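You operate a simulated robot arm through the tools that you are given. There is no shell and no other tool. Be economical: measure what you need, move in short steps, check, and stop when the job is done.

Carry out the task below with a simulated robot arm. There is one attempt and no reset: what you move stays moved.

JOB
Glue the white top on the key in the jig and clamp it.
Fine: brush on a strip from the pot; brush back in the cup, lid back on; bar stays down, knob on HOLD. A coat counts when it lies all over at full strength: go over it till it gets no stronger.

The check looks at the end state, three seconds after you hand in, the way a careful person would. Anything else that was tipped, shoved, dropped, spilled or broken makes it a failure. A push-on lid holds only when it is set on centred and level and pressed home; a screw cap is set on level and turned clockwise until tight.

ROBOT AND FRAMES
A 7-joint arm with a two-finger parallel gripper, fixed in place. Base frame: the origin is at the foot of the arm, x ahead of it, y to its left, z up; the work surface is at about z = 0.78. Readings come in m, rad, newtons and seconds.
With the tool pointing down near the work surface it reaches from about 0.22 to 0.68 m from the base axis. Its first joint turns from -1.152 to 1.152 rad. Payload 2.4 kg.
Tool frame: the origin (TCP) lies between the finger pads and is the grasp point; the fingertips stand 0.03 m ahead of it; z points along the fingers, y is the line along which they close. The gripper opens to 0.094 m. The fingers are 0.028 m wide and 0.01 m thick; the gripper's body (0.05 by 0.096 m) begins 0.055 m behind the TCP.
Orientation is that of the tool frame in the base frame, as a unit quaternion [w, x, y, z]. With the fingers straight down and closing along the base's y, the tool's x points along the base's -x, its y along +y and its z along -z.

CONTROLS
- The arm moves only by the tool jog_arm. Its arguments are lists of equal length, an entry for each row: "translation": the shift along the tool's x, y, z in m, a list of three; "delta_rot": the turn, a rotation vector about the tool's x, y, z in degrees, a list of three; "grip": the opening in per cent of the stroke, from 0 (shut) to 100 (fully open). In form: {"translation": [[dx, dy, dz], ...], "delta_rot": [[wx, wy, wz], ...], "grip": [grip, ...]}. A call has 1 to 12 rows; each row shifts and turns the commanded pose from where the row before left it, along the tool's axes as they then stand. Rows are played at 5 a second. More than 0.05 m and 0.15 rad between two rows, or a gripper value outside its range, and nothing of the call is played. A pose out of reach is approached as far as the arm can. The call stops where the force on the tool passes 80 N (or 10 N more than at its start, if that is more) or the arm is blocked; 0.2 s more then pass. The fingers move at their own pace (about 0.153 m/s each) and stop on an object; they squeeze with about 20 N. The grip force told is the motor's: it shows also when the fingers shut on nothing. Time passes only in rows, and 0.2 s behind the last, so rows that do not move let the fingers close. The reply holds the time, the measured pose of the TCP, the force on the tool along the base axes, the opening and the grip force, in the units named above and with some noise, with the torque about the TCP (base axes, N m) and any sound that the robot's microphone picked up.
- Cameras (640 x 400 px; columns grow to the right, rows downward): "scene" is fixed at [0.0242, 0.4637, 1.4488]; the picture's right is [-0.86, -0.51, 0.00], its down [-0.28, 0.47, -0.83] and it looks along [0.43, -0.72, -0.55] (base axes); focal length 321 px, centre (320, 200). "wrist" rides on the gripper at [0.076, 0.014, -0.102] in the tool frame; the picture's right is [-0.18, 0.98, 0.00], its down [-0.75, -0.14, -0.64] and it looks along [-0.63, -0.12, 0.77] (tool axes); focal length 243 px, centre (320, 200). There is no depth. A picture from a camera that has moved, and an enlarged one, comes with that camera's place and axes in the base frame and with its lens.
- snapshot(camera): a new picture of that camera. No time passes.
- enlarge(camera, box): a new picture of the part [left, top, right, bottom] of that camera's present view, enlarged. No time passes.
- finish_job(): hands the job in; it is judged then, once.

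Go step by step. Nothing tells you positions but the pictures and the camera data: compare them with the known pose of the tool, close in by small moves and look again before you grip or let go. The budget is 120 turns and 68 pictures, counting those below and the enlarged ones. Unless the task says otherwise, let go and move clear before handing in, and close with one line.

The tools are called after ">>>" by a JSON object that holds its "name" and its "arguments". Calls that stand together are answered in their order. jog_arm: Moves the arm, as the interface text tells. Its arguments: {"type":"object","properties":{"translation":{"type":"array","items":{"type":"array","items":{"type":"number"}}},"delta_rot":{"type":"array","items":{"type":"array","items":{"type":"number"}}},"grip":{"type":"array","items":{"type":"number"}}},"required":["translation","delta_rot","grip"]} The other tools are called the same way: snapshot (camera) takes a picture; enlarge (camera, box) takes an enlarged picture of a part of a camera's view; finish_job () hands the job in.

At the start:

```text
time: 0.0
tcp_pos: [0.4351, -0.0057, 1.16]
tool_rot: [0.0, -0.001, 1.0, 0.0]
ft_force: [-0.2, 0.2, 0.6]
ft_torque: [-0.01, -0.01, 0.04]
opening: 0.0943
grasp_force: 0.0
```

scene: 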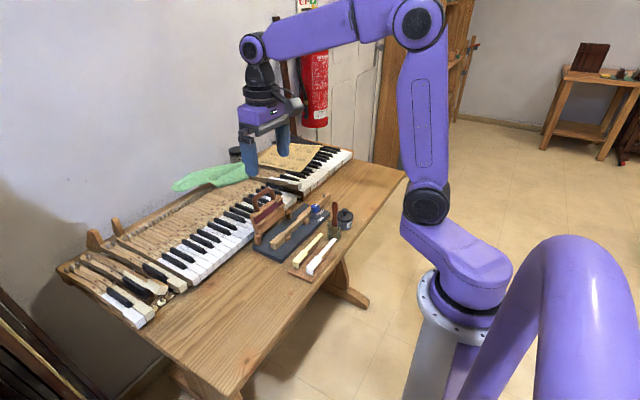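
wrist: 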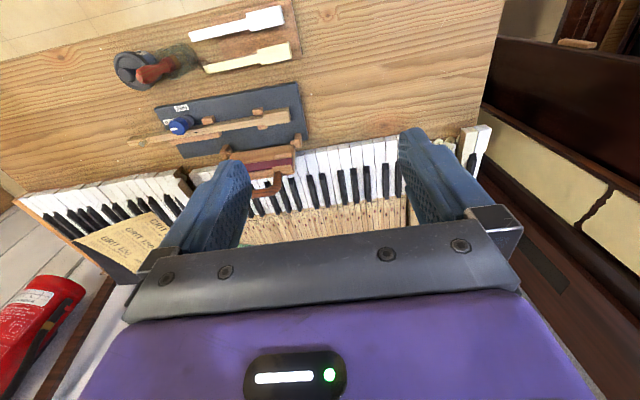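

I see a bench with a jig (dark board with a wooden key), a small tray with two key tops (white and cream), a pot with a brush and lid. I'll look closer at them first.

>>> {"name": "enlarge", "arguments": {"camera": "scene", "box": [230, 170, 370, 290]}}

>>> {"name": "enlarge", "arguments": {"camera": "wrist", "box": [90, 0, 330, 200]}}

```text
3.33 times, centred on (300, 230) of scene
camera zoom: at [0.0242, 0.4637, 1.4488], right [-0.86, -0.51, 0.0], down [-0.28, 0.47, -0.83], along [0.43, -0.72, -0.55], focal length 1072 px, centre (387, 100)
```

zoom: 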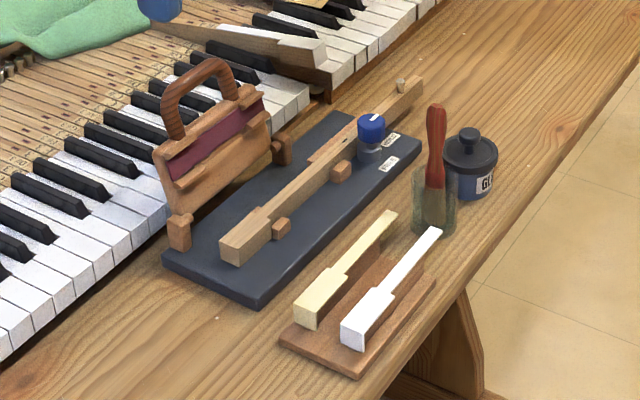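

```text
2.00 times, centred on (210, 100) of wrist
camera zoom: at [0.3596, 0.0098, 1.263], right [0.18, 0.98, 0.0], down [0.75, -0.14, 0.64], along [0.63, -0.12, -0.77], focal length 485 px, centre (540, 400)
```

zoom: 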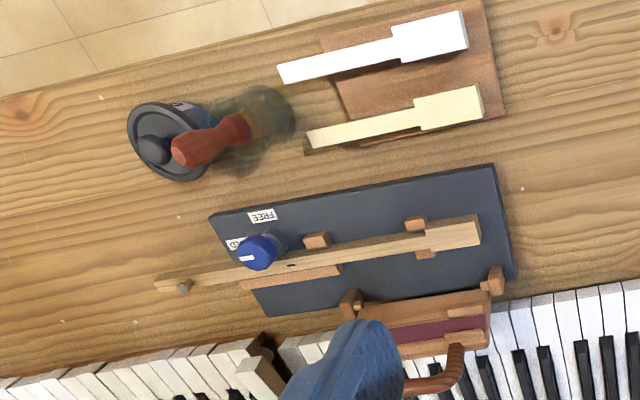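

The white top lies along y at about x 0.37, y −0.05…−0.20; the key in the jig is at x 0.51, the knob at (0.485,−0.27), the brush cup at (0.40,−0.24), the glue pot at (0.39,−0.30). I'll move in for a closer look.

>>> {"name": "jog_arm", "arguments": {"translation": [[0.0115, -0.019, 0.033], [0.0115, -0.019, 0.033], [0.0115, -0.019, 0.033], [0.0115, -0.019, 0.033], [0.0115, -0.019, 0.033], [0.0115, -0.019, 0.033]], "delta_rot": [[0, 0, 0], [0, 0, 0], [0, 0, 0], [0, 0, 0], [0, 0, 0], [0, 0, 0]], "grip": [100, 100, 100, 100, 100, 100]}}

>>> {"name": "snapshot", "arguments": {"camera": "wrist"}}

```text
time: 1.4
tcp_pos: [0.3665, -0.1199, 0.9609]
tool_rot: [0.0, 0.0, 1.0, 0.0]
ft_force: [0.1, -0.5, 0.7]
ft_torque: [0.01, 0.0, 0.0]
opening: 0.0937
grasp_force: 0.0
```

```text
63 pictures are left
camera wrist: at [0.2906, -0.1039, 1.0644], right [0.18, 0.98, 0.0], down [0.75, -0.14, 0.64], along [0.63, -0.12, -0.77], focal length 243 px, centre (320, 200)
```

wrist: 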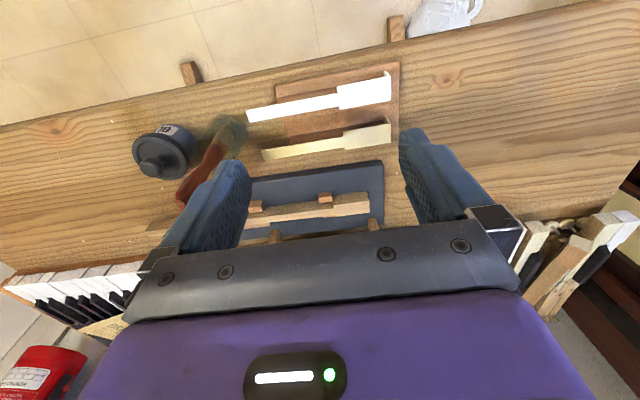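

The wrist camera sees the tops and pot well from here. I'll enlarge these.

>>> {"name": "enlarge", "arguments": {"camera": "wrist", "box": [120, 55, 260, 215]}}

>>> {"name": "enlarge", "arguments": {"camera": "wrist", "box": [235, 60, 405, 170]}}

>>> {"name": "jog_arm", "arguments": {"translation": [[-0.035, -0.01, -0.01], [-0.035, -0.01, -0.01], [-0.035, -0.01, -0.01], [-0.035, -0.01, -0.01]], "delta_rot": [[0, 0, 0], [0, 0, 0], [0, 0, 0], [0, 0, 0]], "grip": [100, 100, 100, 100]}}

>>> {"name": "snapshot", "arguments": {"camera": "wrist"}}

```text
2.50 times, centred on (190, 135) of wrist
camera zoom: at [0.2906, -0.1039, 1.0644], right [0.18, 0.98, 0.0], down [0.75, -0.14, 0.64], along [0.63, -0.12, -0.77], focal length 606 px, centre (645, 362)
```

zoom: 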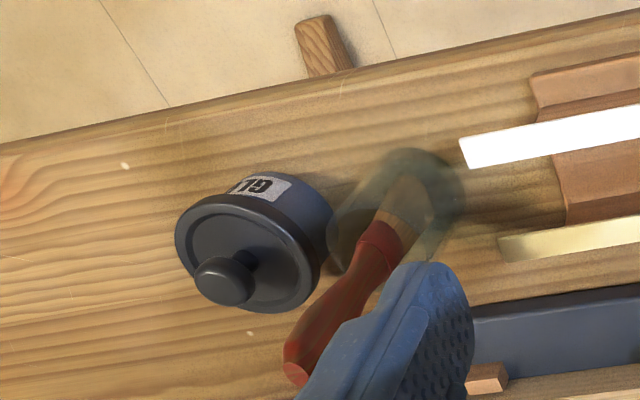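

```text
3.64 times, centred on (320, 115) of wrist
camera zoom: at [0.2906, -0.1039, 1.0644], right [0.18, 0.98, 0.0], down [0.75, -0.14, 0.64], along [0.63, -0.12, -0.77], focal length 882 px, centre (320, 509)
```

zoom: 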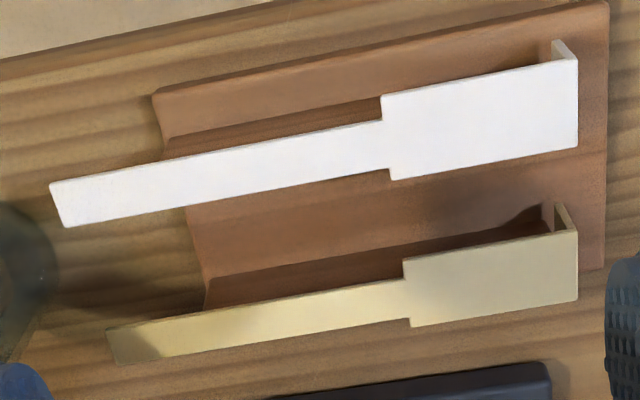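

```text
time: 2.4
tcp_pos: [0.5073, -0.1582, 1.0015]
tool_rot: [0.0, 0.0, 1.0, -0.001]
ft_force: [1.0, 1.1, -0.3]
ft_torque: [0.03, 0.03, -0.02]
opening: 0.0941
grasp_force: 0.2
```

```text
60 pictures are left
camera wrist: at [0.4312, -0.144, 1.1046], right [0.18, 0.98, 0.0], down [0.75, -0.14, 0.64], along [0.63, -0.12, -0.77], focal length 243 px, centre (320, 200)
```

wrist: 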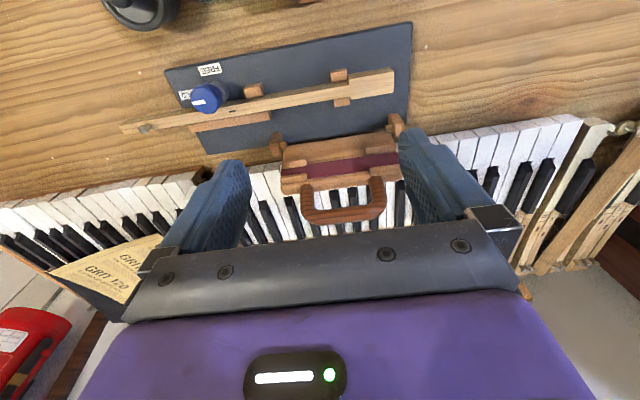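

>>> {"name": "enlarge", "arguments": {"camera": "wrist", "box": [110, 20, 430, 240]}}

>>> {"name": "enlarge", "arguments": {"camera": "scene", "box": [260, 190, 350, 250]}}

```text
1.82 times, centred on (270, 130) of wrist
camera zoom: at [0.4312, -0.144, 1.1046], right [0.18, 0.98, 0.0], down [0.75, -0.14, 0.64], along [0.63, -0.12, -0.77], focal length 441 px, centre (411, 327)
```

zoom: 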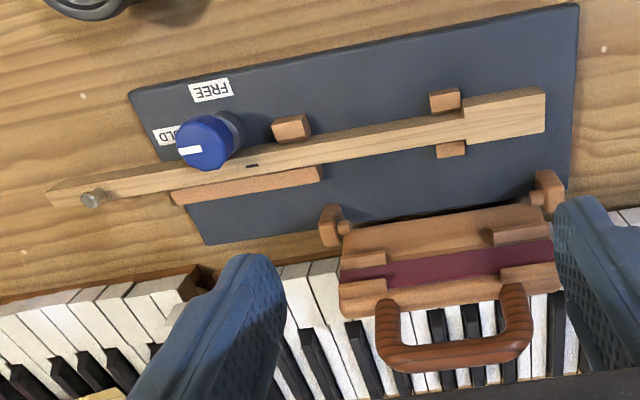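

```text
6.67 times, centred on (305, 220) of scene
camera zoom: at [0.0241, 0.4637, 1.4488], right [-0.86, -0.51, 0.0], down [-0.28, 0.47, -0.83], along [0.43, -0.72, -0.55], focal length 2143 px, centre (420, 67)
```

zoom: 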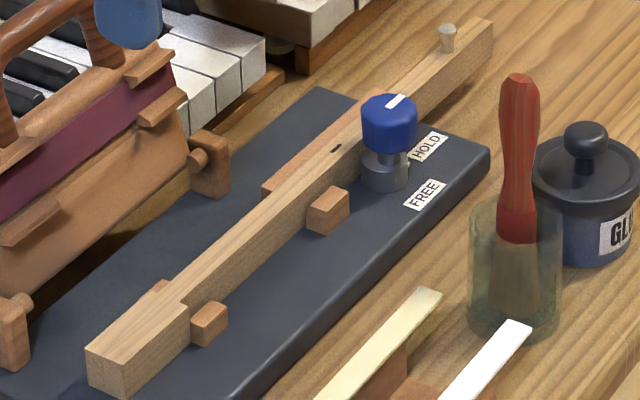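

The knob's mark seems to point to HOLD already, and the bar stands open on its hinges behind the jig. I'll turn the gripper −90° so it closes along x, then go over the pot to look at the lid.

>>> {"name": "jog_arm", "arguments": {"translation": [[0, 0, 0], [0, 0, 0], [0, 0, 0], [0, 0, 0], [0, 0, 0], [0, 0, 0], [0, 0, 0], [0, 0, 0], [0, 0, 0], [0, 0, 0], [0, 0, 0]], "delta_rot": [[0, 0, -8.182], [0, 0, -8.182], [0, 0, -8.182], [0, 0, -8.182], [0, 0, -8.182], [0, 0, -8.182], [0, 0, -8.182], [0, 0, -8.182], [0, 0, -8.182], [0, 0, -8.182], [0, 0, -8.18]], "grip": [100, 100, 100, 100, 100, 100, 100, 100, 100, 100, 100]}}

>>> {"name": "jog_arm", "arguments": {"translation": [[0.035, 0.0275, 0], [0.035, 0.0275, 0], [0.035, 0.0275, 0], [0.035, 0.0275, 0], [0, 0, 0]], "delta_rot": [[0, 0, 0], [0, 0, 0], [0, 0, 0], [0, 0, 0], [0, 0, 0]], "grip": [100, 100, 100, 60, 60]}}

>>> {"name": "snapshot", "arguments": {"camera": "wrist"}}

>>> {"name": "snapshot", "arguments": {"camera": "scene"}}

```text
time: 4.8
tcp_pos: [0.506, -0.1599, 1.0033]
tool_rot: [-0.001, 0.708, -0.706, 0.0]
ft_force: [-0.7, -0.1, 1.2]
ft_torque: [-0.02, 0.01, 0.03]
opening: 0.094
grasp_force: 0.0
```

```text
time: 6.0
tcp_pos: [0.3957, -0.2993, 1.0021]
tool_rot: [0.0, 0.707, -0.707, 0.0]
ft_force: [0.9, 0.9, 0.0]
ft_torque: [0.02, 0.0, -0.01]
opening: 0.0567
grasp_force: 0.0
```

```text
57 pictures are left
camera wrist: at [0.3828, -0.3748, 1.1049], right [-0.98, 0.18, 0.0], down [0.14, 0.75, 0.64], along [0.12, 0.63, -0.77], focal length 243 px, centre (320, 200)
```

wrist: 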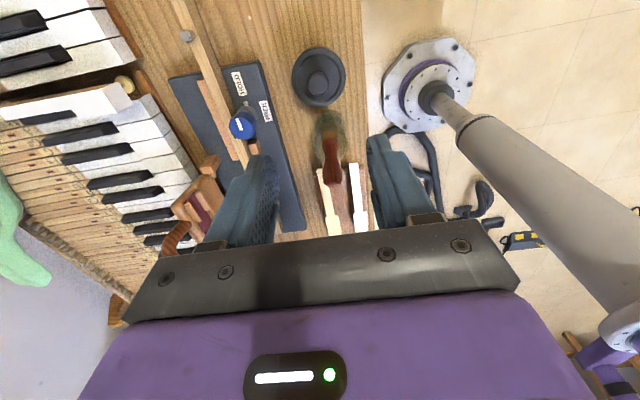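

```text
56 pictures are left
```

scene: 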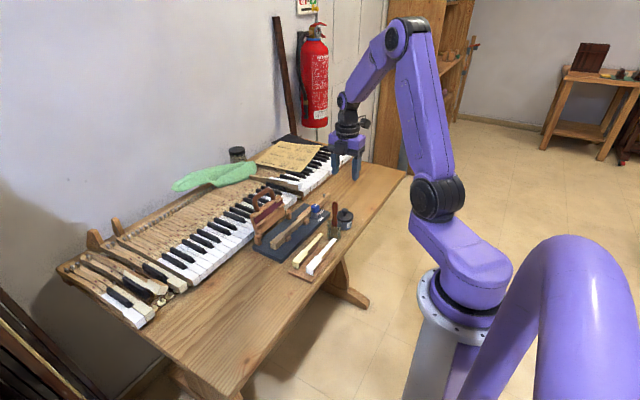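

>>> {"name": "enlarge", "arguments": {"camera": "wrist", "box": [210, 30, 390, 200]}}

>>> {"name": "enlarge", "arguments": {"camera": "scene", "box": [310, 190, 370, 240]}}

```text
2.35 times, centred on (300, 115) of wrist
camera zoom: at [0.3828, -0.3748, 1.1049], right [-0.98, 0.18, 0.0], down [0.14, 0.75, 0.64], along [0.12, 0.63, -0.77], focal length 571 px, centre (367, 400)
```

zoom: 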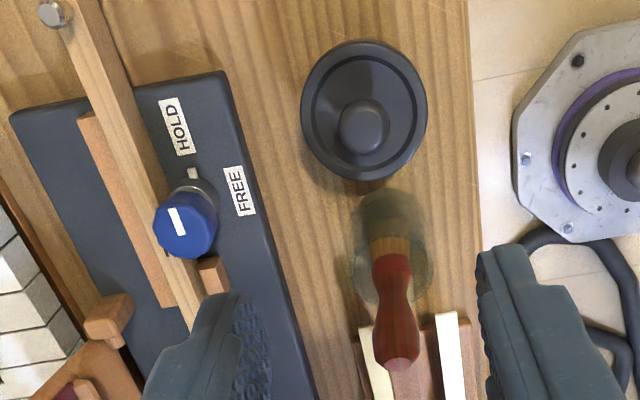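

```text
8.00 times, centred on (340, 215) of scene
camera zoom: at [0.0242, 0.4637, 1.4488], right [-0.86, -0.51, 0.0], down [-0.28, 0.47, -0.83], along [0.43, -0.72, -0.55], focal length 2572 px, centre (160, 80)
```

zoom: 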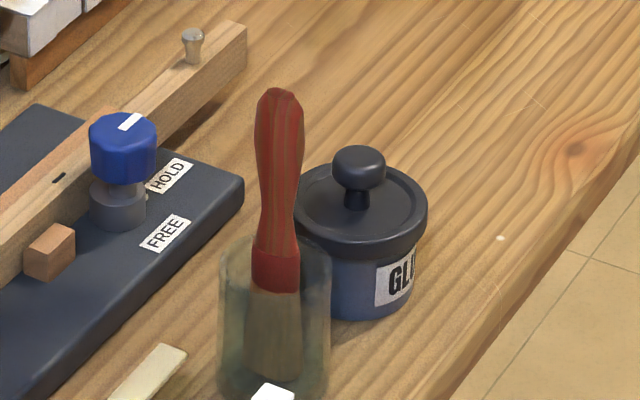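

Lid knob at about (0.396,−0.312), top z≈0.85; brush handle top at (0.393,−0.241,0.922). I'll lower onto the lid knob in steps.

>>> {"name": "jog_arm", "arguments": {"translation": [[0.0127, 0.0, 0.03], [0, 0, 0.035], [0, 0, 0.035], [0, 0, 0.025], [0, 0, 0]], "delta_rot": [[0, 0, 0], [0, 0, 0], [0, 0, 0], [0, 0, 0], [0, 0, 0]], "grip": [50, 50, 50, 50, 50]}}

>>> {"name": "snapshot", "arguments": {"camera": "wrist"}}

>>> {"name": "enlarge", "arguments": {"camera": "scene", "box": [310, 170, 380, 240]}}

```text
time: 7.2
tcp_pos: [0.3956, -0.3118, 0.8761]
tool_rot: [0.0, 0.708, -0.707, 0.001]
ft_force: [-0.3, -0.1, 0.1]
ft_torque: [0.0, -0.01, 0.01]
opening: 0.0469
grasp_force: 0.1
```

```text
53 pictures are left
camera wrist: at [0.3824, -0.3872, 0.9796], right [-0.98, 0.18, 0.0], down [0.14, 0.75, 0.64], along [0.12, 0.63, -0.77], focal length 243 px, centre (320, 200)
```

wrist: 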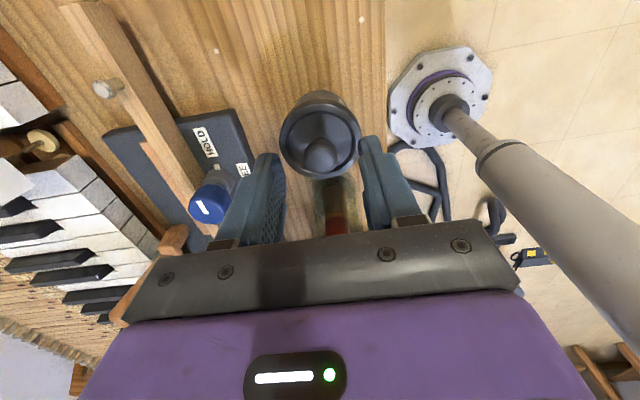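

```text
5.71 times, centred on (345, 205) of scene
camera zoom: at [0.0242, 0.4637, 1.4488], right [-0.86, -0.51, 0.0], down [-0.28, 0.47, -0.83], along [0.43, -0.72, -0.55], focal length 1837 px, centre (177, 171)
```

zoom: 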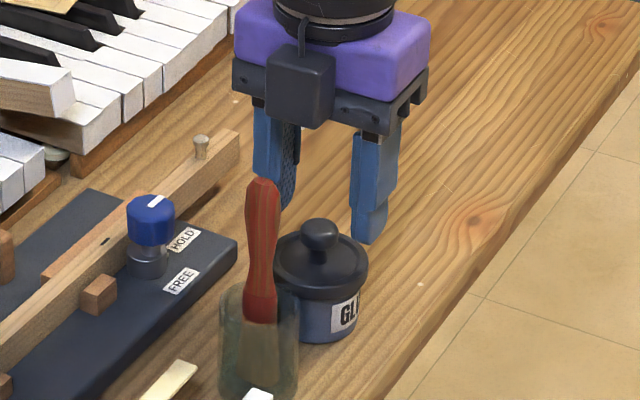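

The knob lies between the fingers. Down the last bit, then close.

>>> {"name": "jog_arm", "arguments": {"translation": [[0.001, 0, 0.007], [0, 0, 0.006], [0, 0, 0], [0, 0, 0], [0, 0, 0], [0, 0, 0]], "delta_rot": [[0, 0, 0], [0, 0, 0], [0, 0, 0], [0, 0, 0], [0, 0, 0], [0, 0, 0]], "grip": [50, 50, 50, 0, 0, 0]}}

>>> {"name": "enlarge", "arguments": {"camera": "scene", "box": [310, 170, 380, 240]}}

```text
time: 8.6
tcp_pos: [0.3943, -0.3138, 0.8644]
tool_rot: [0.0, 0.707, -0.707, 0.0]
ft_force: [-0.7, 0.5, 0.6]
ft_torque: [-0.07, 0.04, 0.01]
opening: 0.0194
grasp_force: 20.4
heard: snap
```

```text
5.71 times, centred on (345, 205) of scene
camera zoom: at [0.0242, 0.4637, 1.4488], right [-0.86, -0.51, 0.0], down [-0.28, 0.47, -0.83], along [0.43, -0.72, -0.55], focal length 1837 px, centre (177, 171)
```

zoom: 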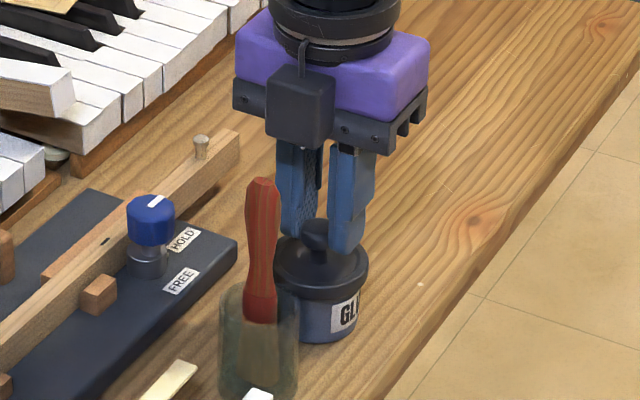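

Gripped at 19 mm. I'll lift the lid gently straight up.

>>> {"name": "jog_arm", "arguments": {"translation": [[0, 0, -0.004], [0, 0, -0.004], [0, 0, -0.006], [0, 0, -0.01], [0, 0, -0.02], [0, 0, -0.03], [0, 0, 0]], "delta_rot": [[0, 0, 0], [0, 0, 0], [0, 0, 0], [0, 0, 0], [0, 0, 0], [0, 0, 0], [0, 0, 0]], "grip": [0, 0, 0, 0, 0, 0, 0]}}

>>> {"name": "enlarge", "arguments": {"camera": "scene", "box": [310, 150, 380, 240]}}

```text
time: 10.2
tcp_pos: [0.395, -0.3129, 0.9392]
tool_rot: [0.0, 0.708, -0.707, 0.001]
ft_force: [-1.1, 0.1, -0.5]
ft_torque: [0.02, -0.01, -0.02]
opening: 0.0193
grasp_force: 20.0
```

```text
4.44 times, centred on (345, 195) of scene
camera zoom: at [0.0242, 0.4637, 1.4488], right [-0.86, -0.51, 0.0], down [-0.28, 0.47, -0.83], along [0.43, -0.72, -0.55], focal length 1429 px, centre (209, 222)
```

zoom: 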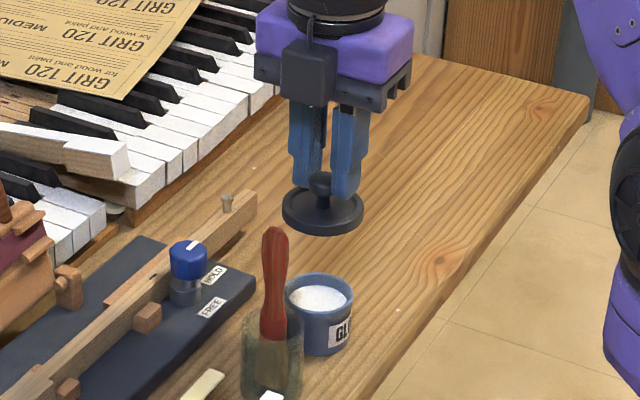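

The lid is off. I'll set it on the free bench further out at y≈−0.41.

>>> {"name": "jog_arm", "arguments": {"translation": [[0.033, 0, 0], [0.033, 0, 0], [0.034, 0, 0], [0, 0, 0.04], [0, 0, 0.04], [0, 0, 0.008], [0, 0, 0]], "delta_rot": [[0, 0, 0], [0, 0, 0], [0, 0, 0], [0, 0, 0], [0, 0, 0], [0, 0, 0], [0, 0, 0]], "grip": [0, 0, 0, 0, 0, 0, 0]}}

>>> {"name": "enlarge", "arguments": {"camera": "scene", "box": [310, 130, 400, 230]}}

```text
time: 11.8
tcp_pos: [0.3947, -0.4133, 0.8516]
tool_rot: [0.0, 0.707, -0.707, 0.0]
ft_force: [0.1, -0.4, -0.2]
ft_torque: [0.0, -0.01, 0.0]
opening: 0.0193
grasp_force: 20.2
```

```text
4.00 times, centred on (355, 180) of scene
camera zoom: at [0.0242, 0.4637, 1.4488], right [-0.86, -0.51, 0.0], down [-0.28, 0.47, -0.83], along [0.43, -0.72, -0.55], focal length 1286 px, centre (180, 280)
```

zoom: 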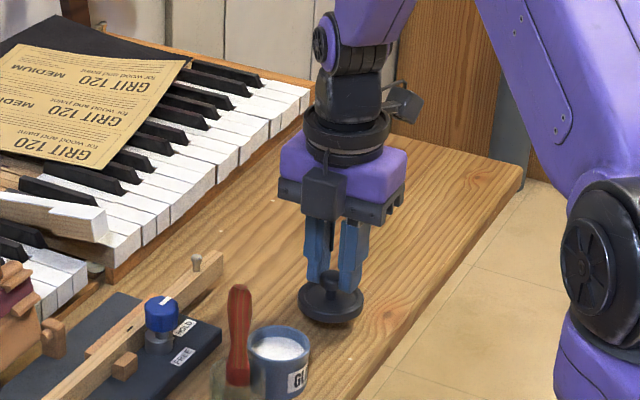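

>>> {"name": "jog_arm", "arguments": {"translation": [[0, 0, 0.004], [0, 0, 0.004], [0, 0, 0.003], [0, 0, 0.003], [0, 0, 0.002]], "delta_rot": [[0, 0, 0], [0, 0, 0], [0, 0, 0], [0, 0, 0], [0, 0, 0]], "grip": [0, 0, 0, 0, 0]}}

```text
time: 13.0
tcp_pos: [0.3963, -0.4132, 0.8348]
tool_rot: [-0.001, -0.707, 0.708, 0.0]
ft_force: [-0.1, -0.9, -0.3]
ft_torque: [0.0, 0.01, 0.0]
opening: 0.0192
grasp_force: 19.5
```

No contact yet; continuing down in fine steps.

>>> {"name": "jog_arm", "arguments": {"translation": [[0, 0, 0.002], [0, 0, 0.002], [0, 0, 0]], "delta_rot": [[0, 0, 0], [0, 0, 0], [0, 0, 0]], "grip": [0, 0, 0]}}

>>> {"name": "enlarge", "arguments": {"camera": "scene", "box": [330, 160, 400, 220]}}

```text
time: 13.8
tcp_pos: [0.3962, -0.4138, 0.831]
tool_rot: [0.0, -0.707, 0.707, 0.0]
ft_force: [-0.2, 0.4, -0.3]
ft_torque: [-0.04, -0.02, 0.01]
opening: 0.0192
grasp_force: 20.3
```

```text
6.67 times, centred on (365, 190) of scene
camera zoom: at [0.0242, 0.4637, 1.4488], right [-0.86, -0.51, 0.0], down [-0.28, 0.47, -0.83], along [0.43, -0.72, -0.55], focal length 2143 px, centre (20, 267)
```

zoom: 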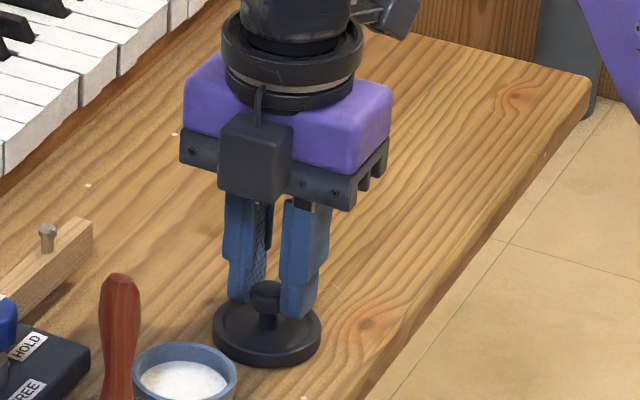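

>>> {"name": "jog_arm", "arguments": {"translation": [[0, 0, 0.0015], [0, 0, 0.0015], [0, 0, 0.0015], [0, 0, 0]], "delta_rot": [[0, 0, 0], [0, 0, 0], [0, 0, 0], [0, 0, 0]], "grip": [0, 0, 0, 0]}}

```text
time: 14.8
tcp_pos: [0.3956, -0.4134, 0.8264]
tool_rot: [0.0, 0.707, -0.707, 0.001]
ft_force: [-4.1, 2.9, 24.0]
ft_torque: [0.17, 0.09, 0.01]
opening: 0.0203
grasp_force: 19.5
```

Contact at about 0.828. Releasing and rising, then going over to the brush.

>>> {"name": "jog_arm", "arguments": {"translation": [[0, 0, -0.0015], [0, 0, 0], [0, 0, 0], [0, 0, -0.03], [0, 0, -0.05], [0, 0, -0.05], [0, 0, -0.05], [0, 0, 0]], "delta_rot": [[0, 0, 0], [0, 0, 0], [0, 0, 0], [0, 0, 0], [0, 0, 0], [0, 0, 0], [0, 0, 0], [0, 0, 0]], "grip": [0, 50, 50, 50, 50, 50, 50, 50]}}

>>> {"name": "jog_arm", "arguments": {"translation": [[-0.044, 0.0005, 0], [-0.044, 0.0005, 0], [-0.044, 0.0005, 0], [-0.04, 0.0005, 0], [0, 0, 0]], "delta_rot": [[0, 0, 0], [0, 0, 0], [0, 0, 0], [0, 0, 0], [0, 0, 0]], "grip": [50, 50, 50, 50, 50]}}

>>> {"name": "snapshot", "arguments": {"camera": "wrist"}}

>>> {"name": "enlarge", "arguments": {"camera": "scene", "box": [290, 150, 400, 250]}}

```text
time: 16.6
tcp_pos: [0.3958, -0.412, 1.0092]
tool_rot: [0.0, 0.707, -0.707, 0.001]
ft_force: [-0.3, -0.7, 0.3]
ft_torque: [-0.02, 0.0, -0.02]
opening: 0.0469
grasp_force: 0.1
```

```text
time: 17.8
tcp_pos: [0.3941, -0.2384, 1.0075]
tool_rot: [0.001, 0.707, -0.707, 0.0]
ft_force: [0.3, -0.1, -1.2]
ft_torque: [0.03, -0.02, 0.0]
opening: 0.0473
grasp_force: 0.2
```

```text
47 pictures are left
camera wrist: at [0.3807, -0.3157, 1.1096], right [-0.98, 0.18, 0.0], down [0.14, 0.75, 0.64], along [0.12, 0.63, -0.77], focal length 243 px, centre (320, 200)
```

wrist: 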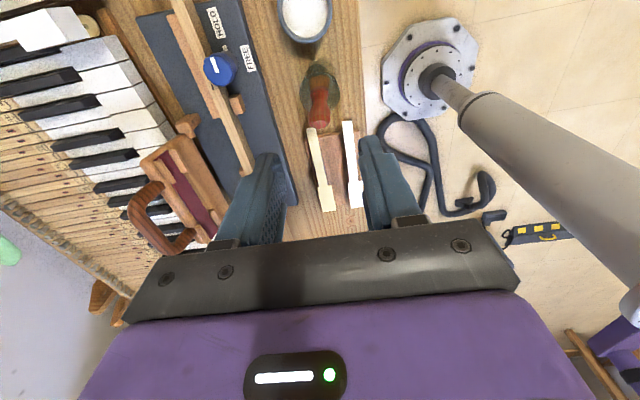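

```text
4.00 times, centred on (345, 200) of scene
camera zoom: at [0.0241, 0.4637, 1.4488], right [-0.86, -0.51, 0.0], down [-0.28, 0.47, -0.83], along [0.43, -0.72, -0.55], focal length 1286 px, centre (220, 200)
```

zoom: 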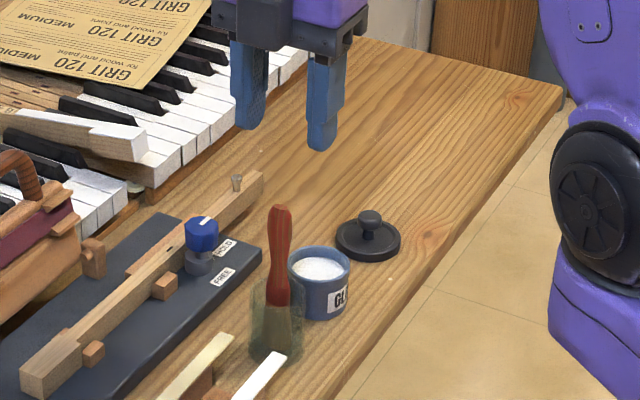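

Brush handle at about (0.395,−0.241). Lowering around the handle and closing on it.

>>> {"name": "jog_arm", "arguments": {"translation": [[0.0027, -0.0007, 0.03], [0, 0, 0.04], [0, 0, 0.037], [0, 0, 0], [0, 0, 0], [0, 0, 0], [0, 0, 0]], "delta_rot": [[0, 0, 0], [0, 0, 0], [0, 0, 0], [0, 0, 0], [0, 0, 0], [0, 0, 0], [0, 0, 0]], "grip": [50, 50, 50, 50, 0, 0, 0]}}

>>> {"name": "enlarge", "arguments": {"camera": "scene", "box": [290, 170, 380, 250]}}

```text
time: 19.4
tcp_pos: [0.3937, -0.2434, 0.8999]
tool_rot: [0.0, 0.707, -0.707, -0.001]
ft_force: [1.0, -0.5, 0.0]
ft_torque: [-0.04, 0.0, 0.02]
opening: 0.0219
grasp_force: 20.5
```

```text
5.00 times, centred on (335, 210) of scene
camera zoom: at [0.0242, 0.4637, 1.4488], right [-0.86, -0.51, 0.0], down [-0.28, 0.47, -0.83], along [0.43, -0.72, -0.55], focal length 1607 px, centre (245, 150)
```

zoom: 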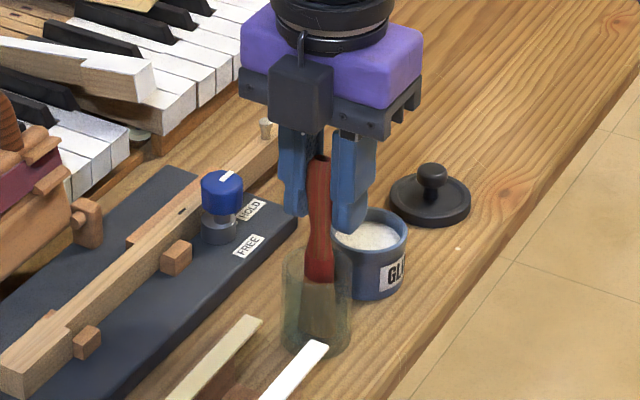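

Holding the brush (22 mm). Lift it straight out of the cup and look.

>>> {"name": "jog_arm", "arguments": {"translation": [[0, 0, -0.02], [0, 0, -0.03], [0, 0, -0.04], [0, 0, 0], [0, 0, 0]], "delta_rot": [[0, 0, 0], [0, 0, 0], [0, 0, 0], [0, 0, 0], [0, 0, 0]], "grip": [0, 0, 0, 0, 0]}}

>>> {"name": "enlarge", "arguments": {"camera": "scene", "box": [290, 170, 380, 250]}}

>>> {"name": "enlarge", "arguments": {"camera": "wrist", "box": [220, 0, 420, 200]}}

```text
time: 20.6
tcp_pos: [0.393, -0.2429, 0.9906]
tool_rot: [0.0, 0.707, -0.707, 0.0]
ft_force: [-0.6, -0.1, -0.3]
ft_torque: [0.01, 0.0, -0.02]
opening: 0.0221
grasp_force: 20.6
```

```text
5.00 times, centred on (335, 210) of scene
camera zoom: at [0.0242, 0.4637, 1.4488], right [-0.86, -0.51, 0.0], down [-0.28, 0.47, -0.83], along [0.43, -0.72, -0.55], focal length 1607 px, centre (245, 150)
```

zoom: 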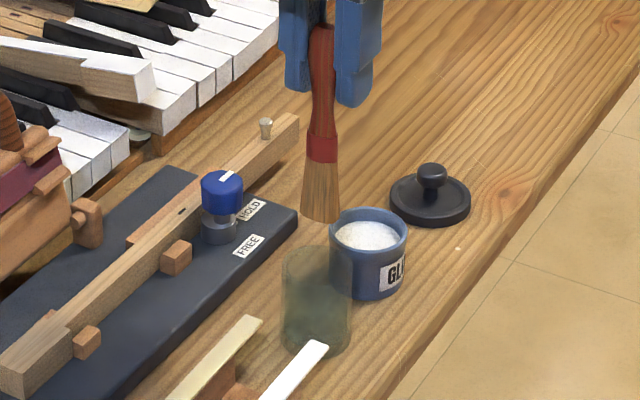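

```text
2.00 times, centred on (320, 100) of wrist
camera zoom: at [0.3805, -0.3179, 1.0925], right [-0.98, 0.18, 0.0], down [0.14, 0.75, 0.64], along [0.12, 0.63, -0.77], focal length 485 px, centre (320, 400)
```

zoom: 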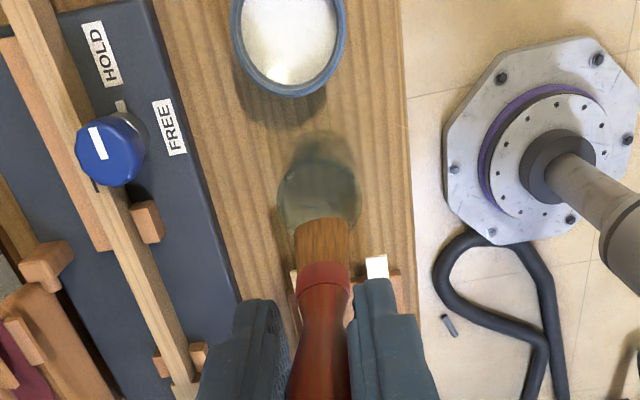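

The brush hangs straight, tip about 0.113 below the TCP. Moving over the pot and checking.

>>> {"name": "jog_arm", "arguments": {"translation": [[0.034, -0.001, 0], [0.034, -0.001, 0], [0, 0, 0.02], [0, 0, 0]], "delta_rot": [[0, 0, 0], [0, 0, 0], [0, 0, 0], [0, 0, 0]], "grip": [0, 0, 0, 0]}}

>>> {"name": "enlarge", "arguments": {"camera": "scene", "box": [310, 180, 370, 240]}}

>>> {"name": "enlarge", "arguments": {"camera": "wrist", "box": [240, 0, 400, 200]}}

```text
time: 21.6
tcp_pos: [0.3969, -0.3121, 0.9698]
tool_rot: [0.0, -0.707, 0.707, 0.0]
ft_force: [0.2, 1.0, -0.3]
ft_torque: [0.02, 0.0, 0.03]
opening: 0.0221
grasp_force: 19.9
```

```text
6.67 times, centred on (340, 210) of scene
camera zoom: at [0.0242, 0.4637, 1.4488], right [-0.86, -0.51, 0.0], down [-0.28, 0.47, -0.83], along [0.43, -0.72, -0.55], focal length 2143 px, centre (187, 133)
```

zoom: 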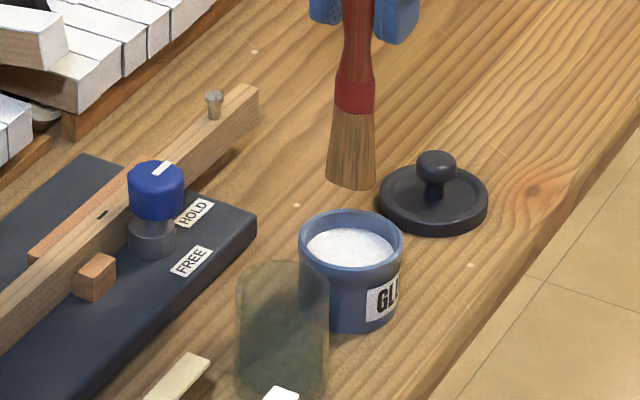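

```text
2.00 times, centred on (320, 100) of wrist
camera zoom: at [0.3827, -0.3871, 1.0726], right [-0.98, 0.18, 0.0], down [0.14, 0.75, 0.64], along [0.12, 0.63, -0.77], focal length 485 px, centre (320, 400)
```

zoom: 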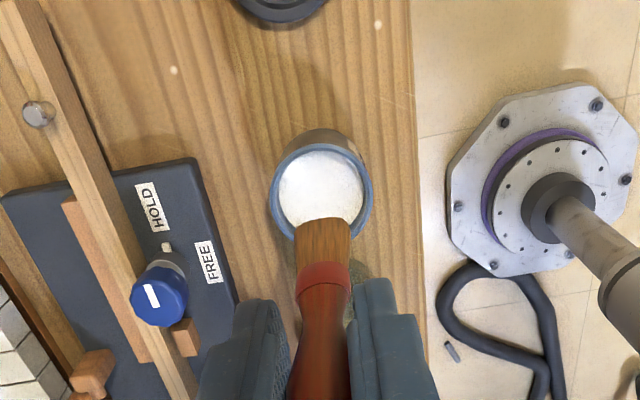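

Brush is centred over the pot. Dip about 12 mm into the glue and raise.

>>> {"name": "jog_arm", "arguments": {"translation": [[0, 0, 0.03], [0, 0, 0.02], [0, 0, 0.007], [0, 0, 0], [0, 0, 0]], "delta_rot": [[0, 0, 0], [0, 0, 0], [0, 0, 0], [0, 0, 0], [0, 0, 0]], "grip": [0, 0, 0, 0, 0]}}

>>> {"name": "enlarge", "arguments": {"camera": "scene", "box": [310, 180, 370, 240]}}

>>> {"name": "jog_arm", "arguments": {"translation": [[0, 0, -0.01], [0, 0, -0.015], [0, 0, -0.035], [0, 0, -0.02], [0, 0, 0], [0, 0, 0]], "delta_rot": [[0, 0, 0], [0, 0, 0], [0, 0, 0], [0, 0, 0], [0, 0, 0], [0, 0, 0]], "grip": [0, 0, 0, 0, 0, 0]}}

>>> {"name": "enlarge", "arguments": {"camera": "scene", "box": [260, 170, 370, 250]}}

```text
time: 22.8
tcp_pos: [0.3967, -0.3115, 0.9144]
tool_rot: [0.0, 0.707, -0.707, 0.001]
ft_force: [0.0, 0.8, 8.9]
ft_torque: [0.14, 0.09, 0.06]
opening: 0.0219
grasp_force: 20.1
```

```text
6.67 times, centred on (340, 210) of scene
camera zoom: at [0.024, 0.4638, 1.4488], right [-0.86, -0.51, 0.0], down [-0.28, 0.47, -0.83], along [0.43, -0.72, -0.55], focal length 2143 px, centre (187, 133)
```

zoom: 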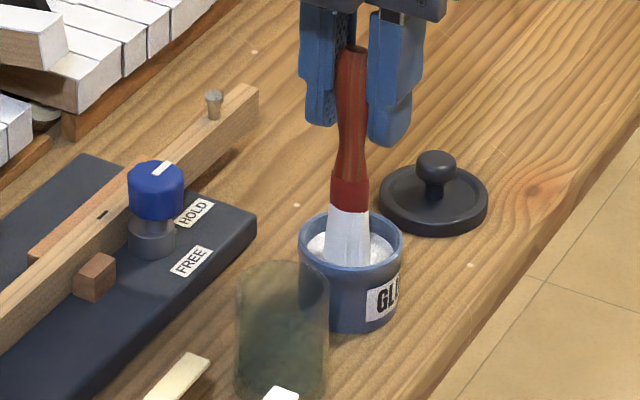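

```text
time: 24.2
tcp_pos: [0.3974, -0.3117, 0.993]
tool_rot: [0.0, 0.708, -0.706, 0.0]
ft_force: [0.6, 0.1, -0.4]
ft_torque: [-0.01, 0.04, -0.01]
opening: 0.0219
grasp_force: 20.4
```

```text
5.00 times, centred on (315, 210) of scene
camera zoom: at [0.0242, 0.4637, 1.4488], right [-0.86, -0.51, 0.0], down [-0.28, 0.47, -0.83], along [0.43, -0.72, -0.55], focal length 1607 px, centre (345, 150)
```

zoom: 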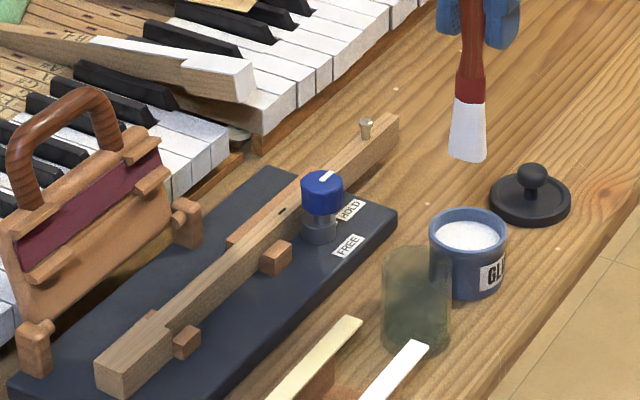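

The brush is loaded white. The key's glue area I take as x≈0.511, y −0.08…−0.22. I'll carry the brush over the tail end of that area and look.

>>> {"name": "jog_arm", "arguments": {"translation": [[-0.032, -0.005, 0], [-0.032, -0.005, 0], [-0.029, -0.012, 0], [0, -0.03, 0], [0, -0.03, 0], [-0.006, -0.0315, 0], [0, 0, 0.025], [0, 0, 0]], "delta_rot": [[0, 0, 0], [0, 0, 0], [0, 0, 0], [0, 0, 0], [0, 0, 0], [0, 0, 0], [0, 0, 0], [0, 0, 0]], "grip": [0, 0, 0, 0, 0, 0, 0, 0]}}

>>> {"name": "enlarge", "arguments": {"camera": "scene", "box": [255, 170, 345, 250]}}

>>> {"name": "enlarge", "arguments": {"camera": "wrist", "box": [240, 0, 400, 200]}}

```text
time: 26.0
tcp_pos: [0.5106, -0.2128, 0.9687]
tool_rot: [-0.001, 0.708, -0.707, 0.0]
ft_force: [-0.8, 0.4, -0.4]
ft_torque: [0.02, -0.02, 0.0]
opening: 0.0218
grasp_force: 20.0
```

```text
5.00 times, centred on (300, 210) of scene
camera zoom: at [0.0242, 0.4637, 1.4488], right [-0.86, -0.51, 0.0], down [-0.28, 0.47, -0.83], along [0.43, -0.72, -0.55], focal length 1607 px, centre (420, 150)
```

zoom: 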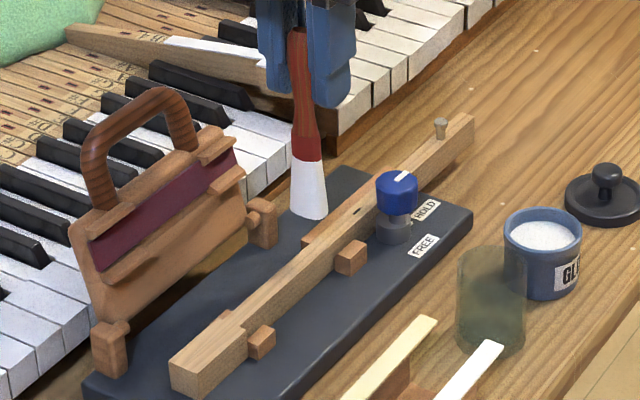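

```text
2.00 times, centred on (320, 100) of wrist
camera zoom: at [0.497, -0.288, 1.0706], right [-0.98, 0.18, 0.0], down [0.14, 0.75, 0.64], along [0.12, 0.63, -0.77], focal length 485 px, centre (320, 400)
```

zoom: 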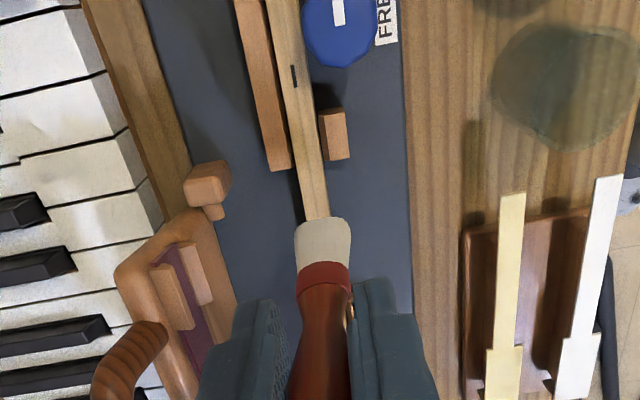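

The key centre is at x≈0.5135 by this view. I'll shift 3 mm and lower to contact.

>>> {"name": "jog_arm", "arguments": {"translation": [[0, -0.003, 0.018], [0, 0, 0.004], [0, 0, 0.003], [0, 0, 0.003], [0, 0, 0]], "delta_rot": [[0, 0, 0], [0, 0, 0], [0, 0, 0], [0, 0, 0], [0, 0, 0]], "grip": [0, 0, 0, 0, 0]}}

```text
time: 27.2
tcp_pos: [0.5125, -0.2127, 0.9401]
tool_rot: [0.0, -0.707, 0.707, 0.0]
ft_force: [0.4, 0.7, 0.2]
ft_torque: [0.03, 0.02, -0.01]
opening: 0.0223
grasp_force: 20.0
```

>>> {"name": "jog_arm", "arguments": {"translation": [[0, 0, 0.002], [0, 0, 0.002], [0, 0, 0.002], [0, 0, 0]], "delta_rot": [[0, 0, 0], [0, 0, 0], [0, 0, 0], [0, 0, 0]], "grip": [0, 0, 0, 0]}}

>>> {"name": "enlarge", "arguments": {"camera": "scene", "box": [265, 190, 325, 240]}}

```text
time: 28.2
tcp_pos: [0.5119, -0.2131, 0.9345]
tool_rot: [-0.001, -0.707, 0.707, 0.001]
ft_force: [-0.6, 0.1, -0.7]
ft_torque: [-0.02, 0.02, -0.05]
opening: 0.0216
grasp_force: 19.8
```

```text
8.00 times, centred on (295, 215) of scene
camera zoom: at [0.0242, 0.4637, 1.4488], right [-0.86, -0.51, 0.0], down [-0.28, 0.47, -0.83], along [0.43, -0.72, -0.55], focal length 2572 px, centre (520, 80)
```

zoom: 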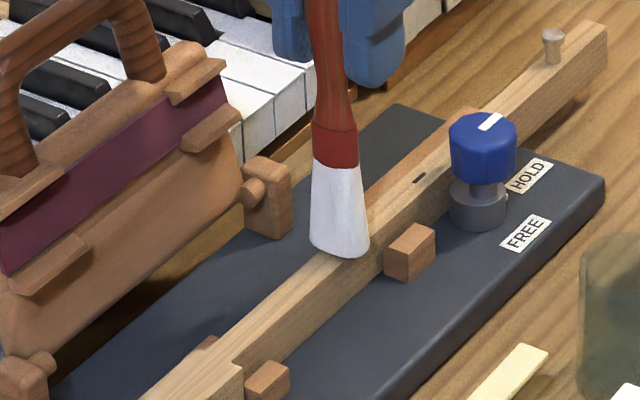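

Almost touching. Further down in 2 mm steps.

>>> {"name": "jog_arm", "arguments": {"translation": [[0, 0, 0.002], [0, 0, 0.002], [0, 0, 0]], "delta_rot": [[0, 0, 0], [0, 0, 0], [0, 0, 0]], "grip": [0, 0, 0]}}

```text
time: 29.0
tcp_pos: [0.5128, -0.2132, 0.9308]
tool_rot: [-0.001, 0.707, -0.707, 0.002]
ft_force: [-1.1, 1.1, 15.0]
ft_torque: [0.2, 0.1, -0.01]
opening: 0.0219
grasp_force: 20.3
```

Contact at TCP z≈0.932. Backing off 1 mm and stroking toward the head end.

>>> {"name": "jog_arm", "arguments": {"translation": [[0, 0, -0.001], [-0.012, 0, 0], [-0.012, 0, 0], [-0.012, 0, 0], [-0.012, 0, 0], [-0.012, 0, 0], [-0.012, 0, 0], [-0.012, 0, 0], [-0.012, 0, 0], [-0.012, 0, 0], [-0.012, 0, 0], [-0.006, 0, 0]], "delta_rot": [[0, 0, 0], [0, 0, 0], [0, 0, 0], [0, 0, 0], [0, 0, 0], [0, 0, 0], [0, 0, 0], [0, 0, 0], [0, 0, 0], [0, 0, 0], [0, 0, 0], [0, 0, 0]], "grip": [0, 0, 0, 0, 0, 0, 0, 0, 0, 0, 0, 0]}}

>>> {"name": "enlarge", "arguments": {"camera": "scene", "box": [260, 190, 330, 250]}}

```text
time: 31.6
tcp_pos: [0.5126, -0.087, 0.9324]
tool_rot: [0.0, -0.707, 0.707, -0.001]
ft_force: [0.5, -0.4, 1.9]
ft_torque: [-0.1, 0.02, -0.03]
opening: 0.0219
grasp_force: 20.1
```

```text
6.67 times, centred on (295, 220) of scene
camera zoom: at [0.0241, 0.4637, 1.4488], right [-0.86, -0.51, 0.0], down [-0.28, 0.47, -0.83], along [0.43, -0.72, -0.55], focal length 2143 px, centre (487, 67)
```

zoom: 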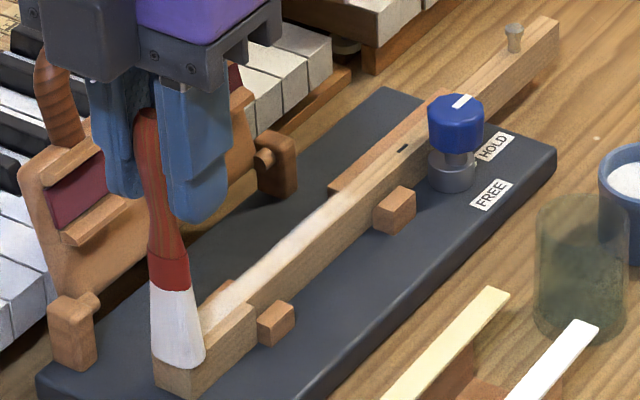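

A faint coat lies along the strip. More strokes back and forth.

>>> {"name": "jog_arm", "arguments": {"translation": [[-0.005, 0, 0], [0.0137, 0, 0], [0.0137, 0, 0], [0.0137, 0, 0], [0.0137, 0, 0], [0.0137, 0, 0], [0.0137, 0, 0], [0.0137, 0, 0], [0.0137, 0, 0], [0.0137, 0, 0], [0.0137, 0, 0]], "delta_rot": [[0, 0, 0], [0, 0, 0], [0, 0, 0], [0, 0, 0], [0, 0, 0], [0, 0, 0], [0, 0, 0], [0, 0, 0], [0, 0, 0], [0, 0, 0], [0, 0, 0]], "grip": [0, 0, 0, 0, 0, 0, 0, 0, 0, 0, 0]}}

>>> {"name": "enlarge", "arguments": {"camera": "scene", "box": [260, 190, 330, 250]}}

```text
time: 34.0
tcp_pos: [0.5134, -0.2193, 0.9315]
tool_rot: [0.0, -0.707, 0.707, 0.0]
ft_force: [-0.1, 0.7, 2.1]
ft_torque: [0.16, -0.04, -0.01]
opening: 0.022
grasp_force: 20.2
```

```text
6.67 times, centred on (295, 220) of scene
camera zoom: at [0.0241, 0.4637, 1.4488], right [-0.86, -0.51, 0.0], down [-0.28, 0.47, -0.83], along [0.43, -0.72, -0.55], focal length 2143 px, centre (487, 67)
```

zoom: 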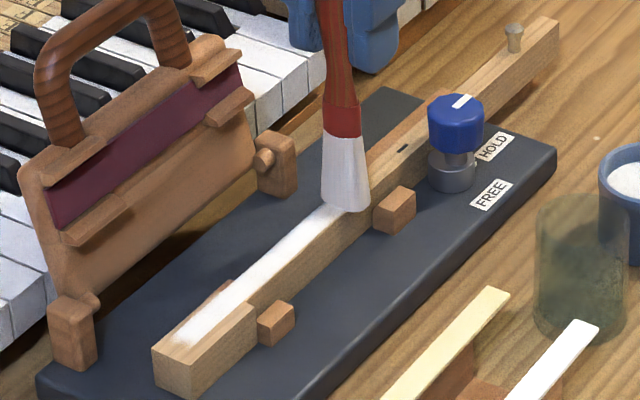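

The coat is stronger but seems not to reach the head's front and full width. I'll enlarge it.

>>> {"name": "enlarge", "arguments": {"camera": "scene", "box": [270, 220, 310, 250]}}

```text
13.33 times, centred on (290, 235) of scene
camera zoom: at [0.0241, 0.4637, 1.4488], right [-0.86, -0.51, 0.0], down [-0.28, 0.47, -0.83], along [0.43, -0.72, -0.55], focal length 4286 px, centre (720, -267)
```

zoom: 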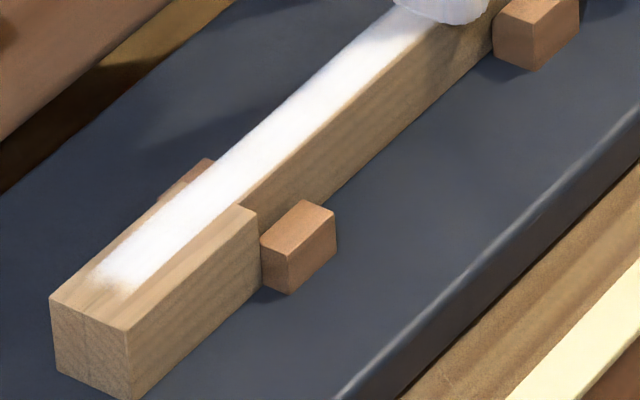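

The brush paints about a 13 mm strip; the tail is covered, the head still lacks its front 11 mm and the sides. I'll stroke to y −0.076 and then add side passes on the head.

>>> {"name": "jog_arm", "arguments": {"translation": [[-0.013, 0, 0], [-0.013, 0, 0], [-0.013, 0, 0], [-0.013, 0, 0], [-0.013, 0, 0], [-0.013, 0, 0], [-0.013, 0, 0], [-0.013, 0, 0], [-0.013, 0.002, 0], [-0.013, 0, 0], [-0.013, 0, 0], [0, 0, 0]], "delta_rot": [[0, 0, 0], [0, 0, 0], [0, 0, 0], [0, 0, 0], [0, 0, 0], [0, 0, 0], [0, 0, 0], [0, 0, 0], [0, 0, 0], [0, 0, 0], [0, 0, 0], [0, 0, 0]], "grip": [0, 0, 0, 0, 0, 0, 0, 0, 0, 0, 0, 0]}}

>>> {"name": "jog_arm", "arguments": {"translation": [[0, 0.006, 0], [0.012, 0, 0], [0.012, 0, 0], [0.011, 0, 0], [-0.011, 0, 0], [-0.012, 0, 0], [-0.012, -0.006, 0], [0, -0.006, 0], [0.012, 0, 0], [0.012, 0, 0], [0.011, 0, 0], [0, 0, 0]], "delta_rot": [[0, 0, 0], [0, 0, 0], [0, 0, 0], [0, 0, 0], [0, 0, 0], [0, 0, 0], [0, 0, 0], [0, 0, 0], [0, 0, 0], [0, 0, 0], [0, 0, 0], [0, 0, 0]], "grip": [0, 0, 0, 0, 0, 0, 0, 0, 0, 0, 0, 0]}}

>>> {"name": "enlarge", "arguments": {"camera": "scene", "box": [260, 205, 320, 250]}}

```text
time: 36.6
tcp_pos: [0.5123, -0.0745, 0.9321]
tool_rot: [-0.001, -0.707, 0.708, 0.0]
ft_force: [0.1, -0.3, -0.5]
ft_torque: [0.03, 0.02, 0.01]
opening: 0.022
grasp_force: 19.8
```

```text
time: 39.2
tcp_pos: [0.5162, -0.1115, 0.9316]
tool_rot: [0.0, -0.707, 0.707, 0.0]
ft_force: [1.3, 0.2, 0.5]
ft_torque: [-0.01, 0.0, 0.0]
opening: 0.022
grasp_force: 19.4
```

```text
8.89 times, centred on (290, 228) of scene
camera zoom: at [0.0242, 0.4637, 1.4488], right [-0.86, -0.51, 0.0], down [-0.28, 0.47, -0.83], along [0.43, -0.72, -0.55], focal length 2857 px, centre (587, -44)
```

zoom: 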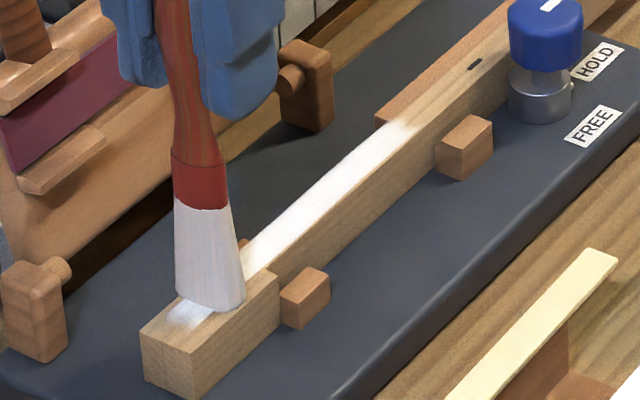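

The side passes left no new glue and the force was near zero, so the tip wasn't pressing on the head. Lowering 1.5 mm and repeating.

>>> {"name": "jog_arm", "arguments": {"translation": [[0, 0, 0.0015], [0, 0, 0]], "delta_rot": [[0, 0, 0], [0, 0, 0]], "grip": [0, 0]}}

```text
time: 39.8
tcp_pos: [0.5164, -0.1115, 0.9305]
tool_rot: [0.0, 0.708, -0.707, 0.0]
ft_force: [-0.5, 0.7, 12.6]
ft_torque: [0.18, 0.11, 0.01]
opening: 0.0221
grasp_force: 19.5
```

>>> {"name": "jog_arm", "arguments": {"translation": [[-0.012, 0, 0], [-0.012, 0, 0], [-0.01, 0, 0], [0, 0.006, 0], [0.012, 0, 0], [0.012, 0, 0], [0.01, 0, 0], [0, 0.006, 0], [-0.012, 0, 0], [-0.012, 0, 0], [-0.01, 0, 0], [0, 0, 0]], "delta_rot": [[0, 0, 0], [0, 0, 0], [0, 0, 0], [0, 0, 0], [0, 0, 0], [0, 0, 0], [0, 0, 0], [0, 0, 0], [0, 0, 0], [0, 0, 0], [0, 0, 0], [0, 0, 0]], "grip": [0, 0, 0, 0, 0, 0, 0, 0, 0, 0, 0, 0]}}

>>> {"name": "jog_arm", "arguments": {"translation": [[0, 0, -0.03], [0.04, 0, 0], [0.04, -0.006, 0], [0.04, 0, 0], [0, 0, 0]], "delta_rot": [[0, 0, 0], [0, 0, 0], [0, 0, 0], [0, 0, 0], [0, 0, 0]], "grip": [0, 0, 0, 0, 0]}}

>>> {"name": "enlarge", "arguments": {"camera": "scene", "box": [260, 205, 320, 250]}}

```text
time: 42.4
tcp_pos: [0.5051, -0.0761, 0.9302]
tool_rot: [0.0, -0.707, 0.708, 0.0]
ft_force: [-0.1, -2.2, 4.9]
ft_torque: [-0.12, -0.01, -0.03]
opening: 0.0223
grasp_force: 20.3
```

```text
time: 43.6
tcp_pos: [0.5114, -0.1977, 0.9607]
tool_rot: [-0.001, -0.707, 0.708, 0.001]
ft_force: [0.2, 0.3, 0.0]
ft_torque: [0.0, -0.01, 0.0]
opening: 0.0216
grasp_force: 19.5
```

```text
8.89 times, centred on (290, 228) of scene
camera zoom: at [0.0242, 0.4637, 1.4488], right [-0.86, -0.51, 0.0], down [-0.28, 0.47, -0.83], along [0.43, -0.72, -0.55], focal length 2857 px, centre (587, -44)
```

zoom: 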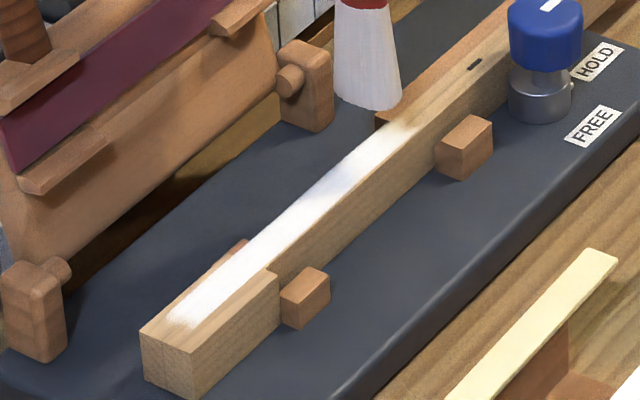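

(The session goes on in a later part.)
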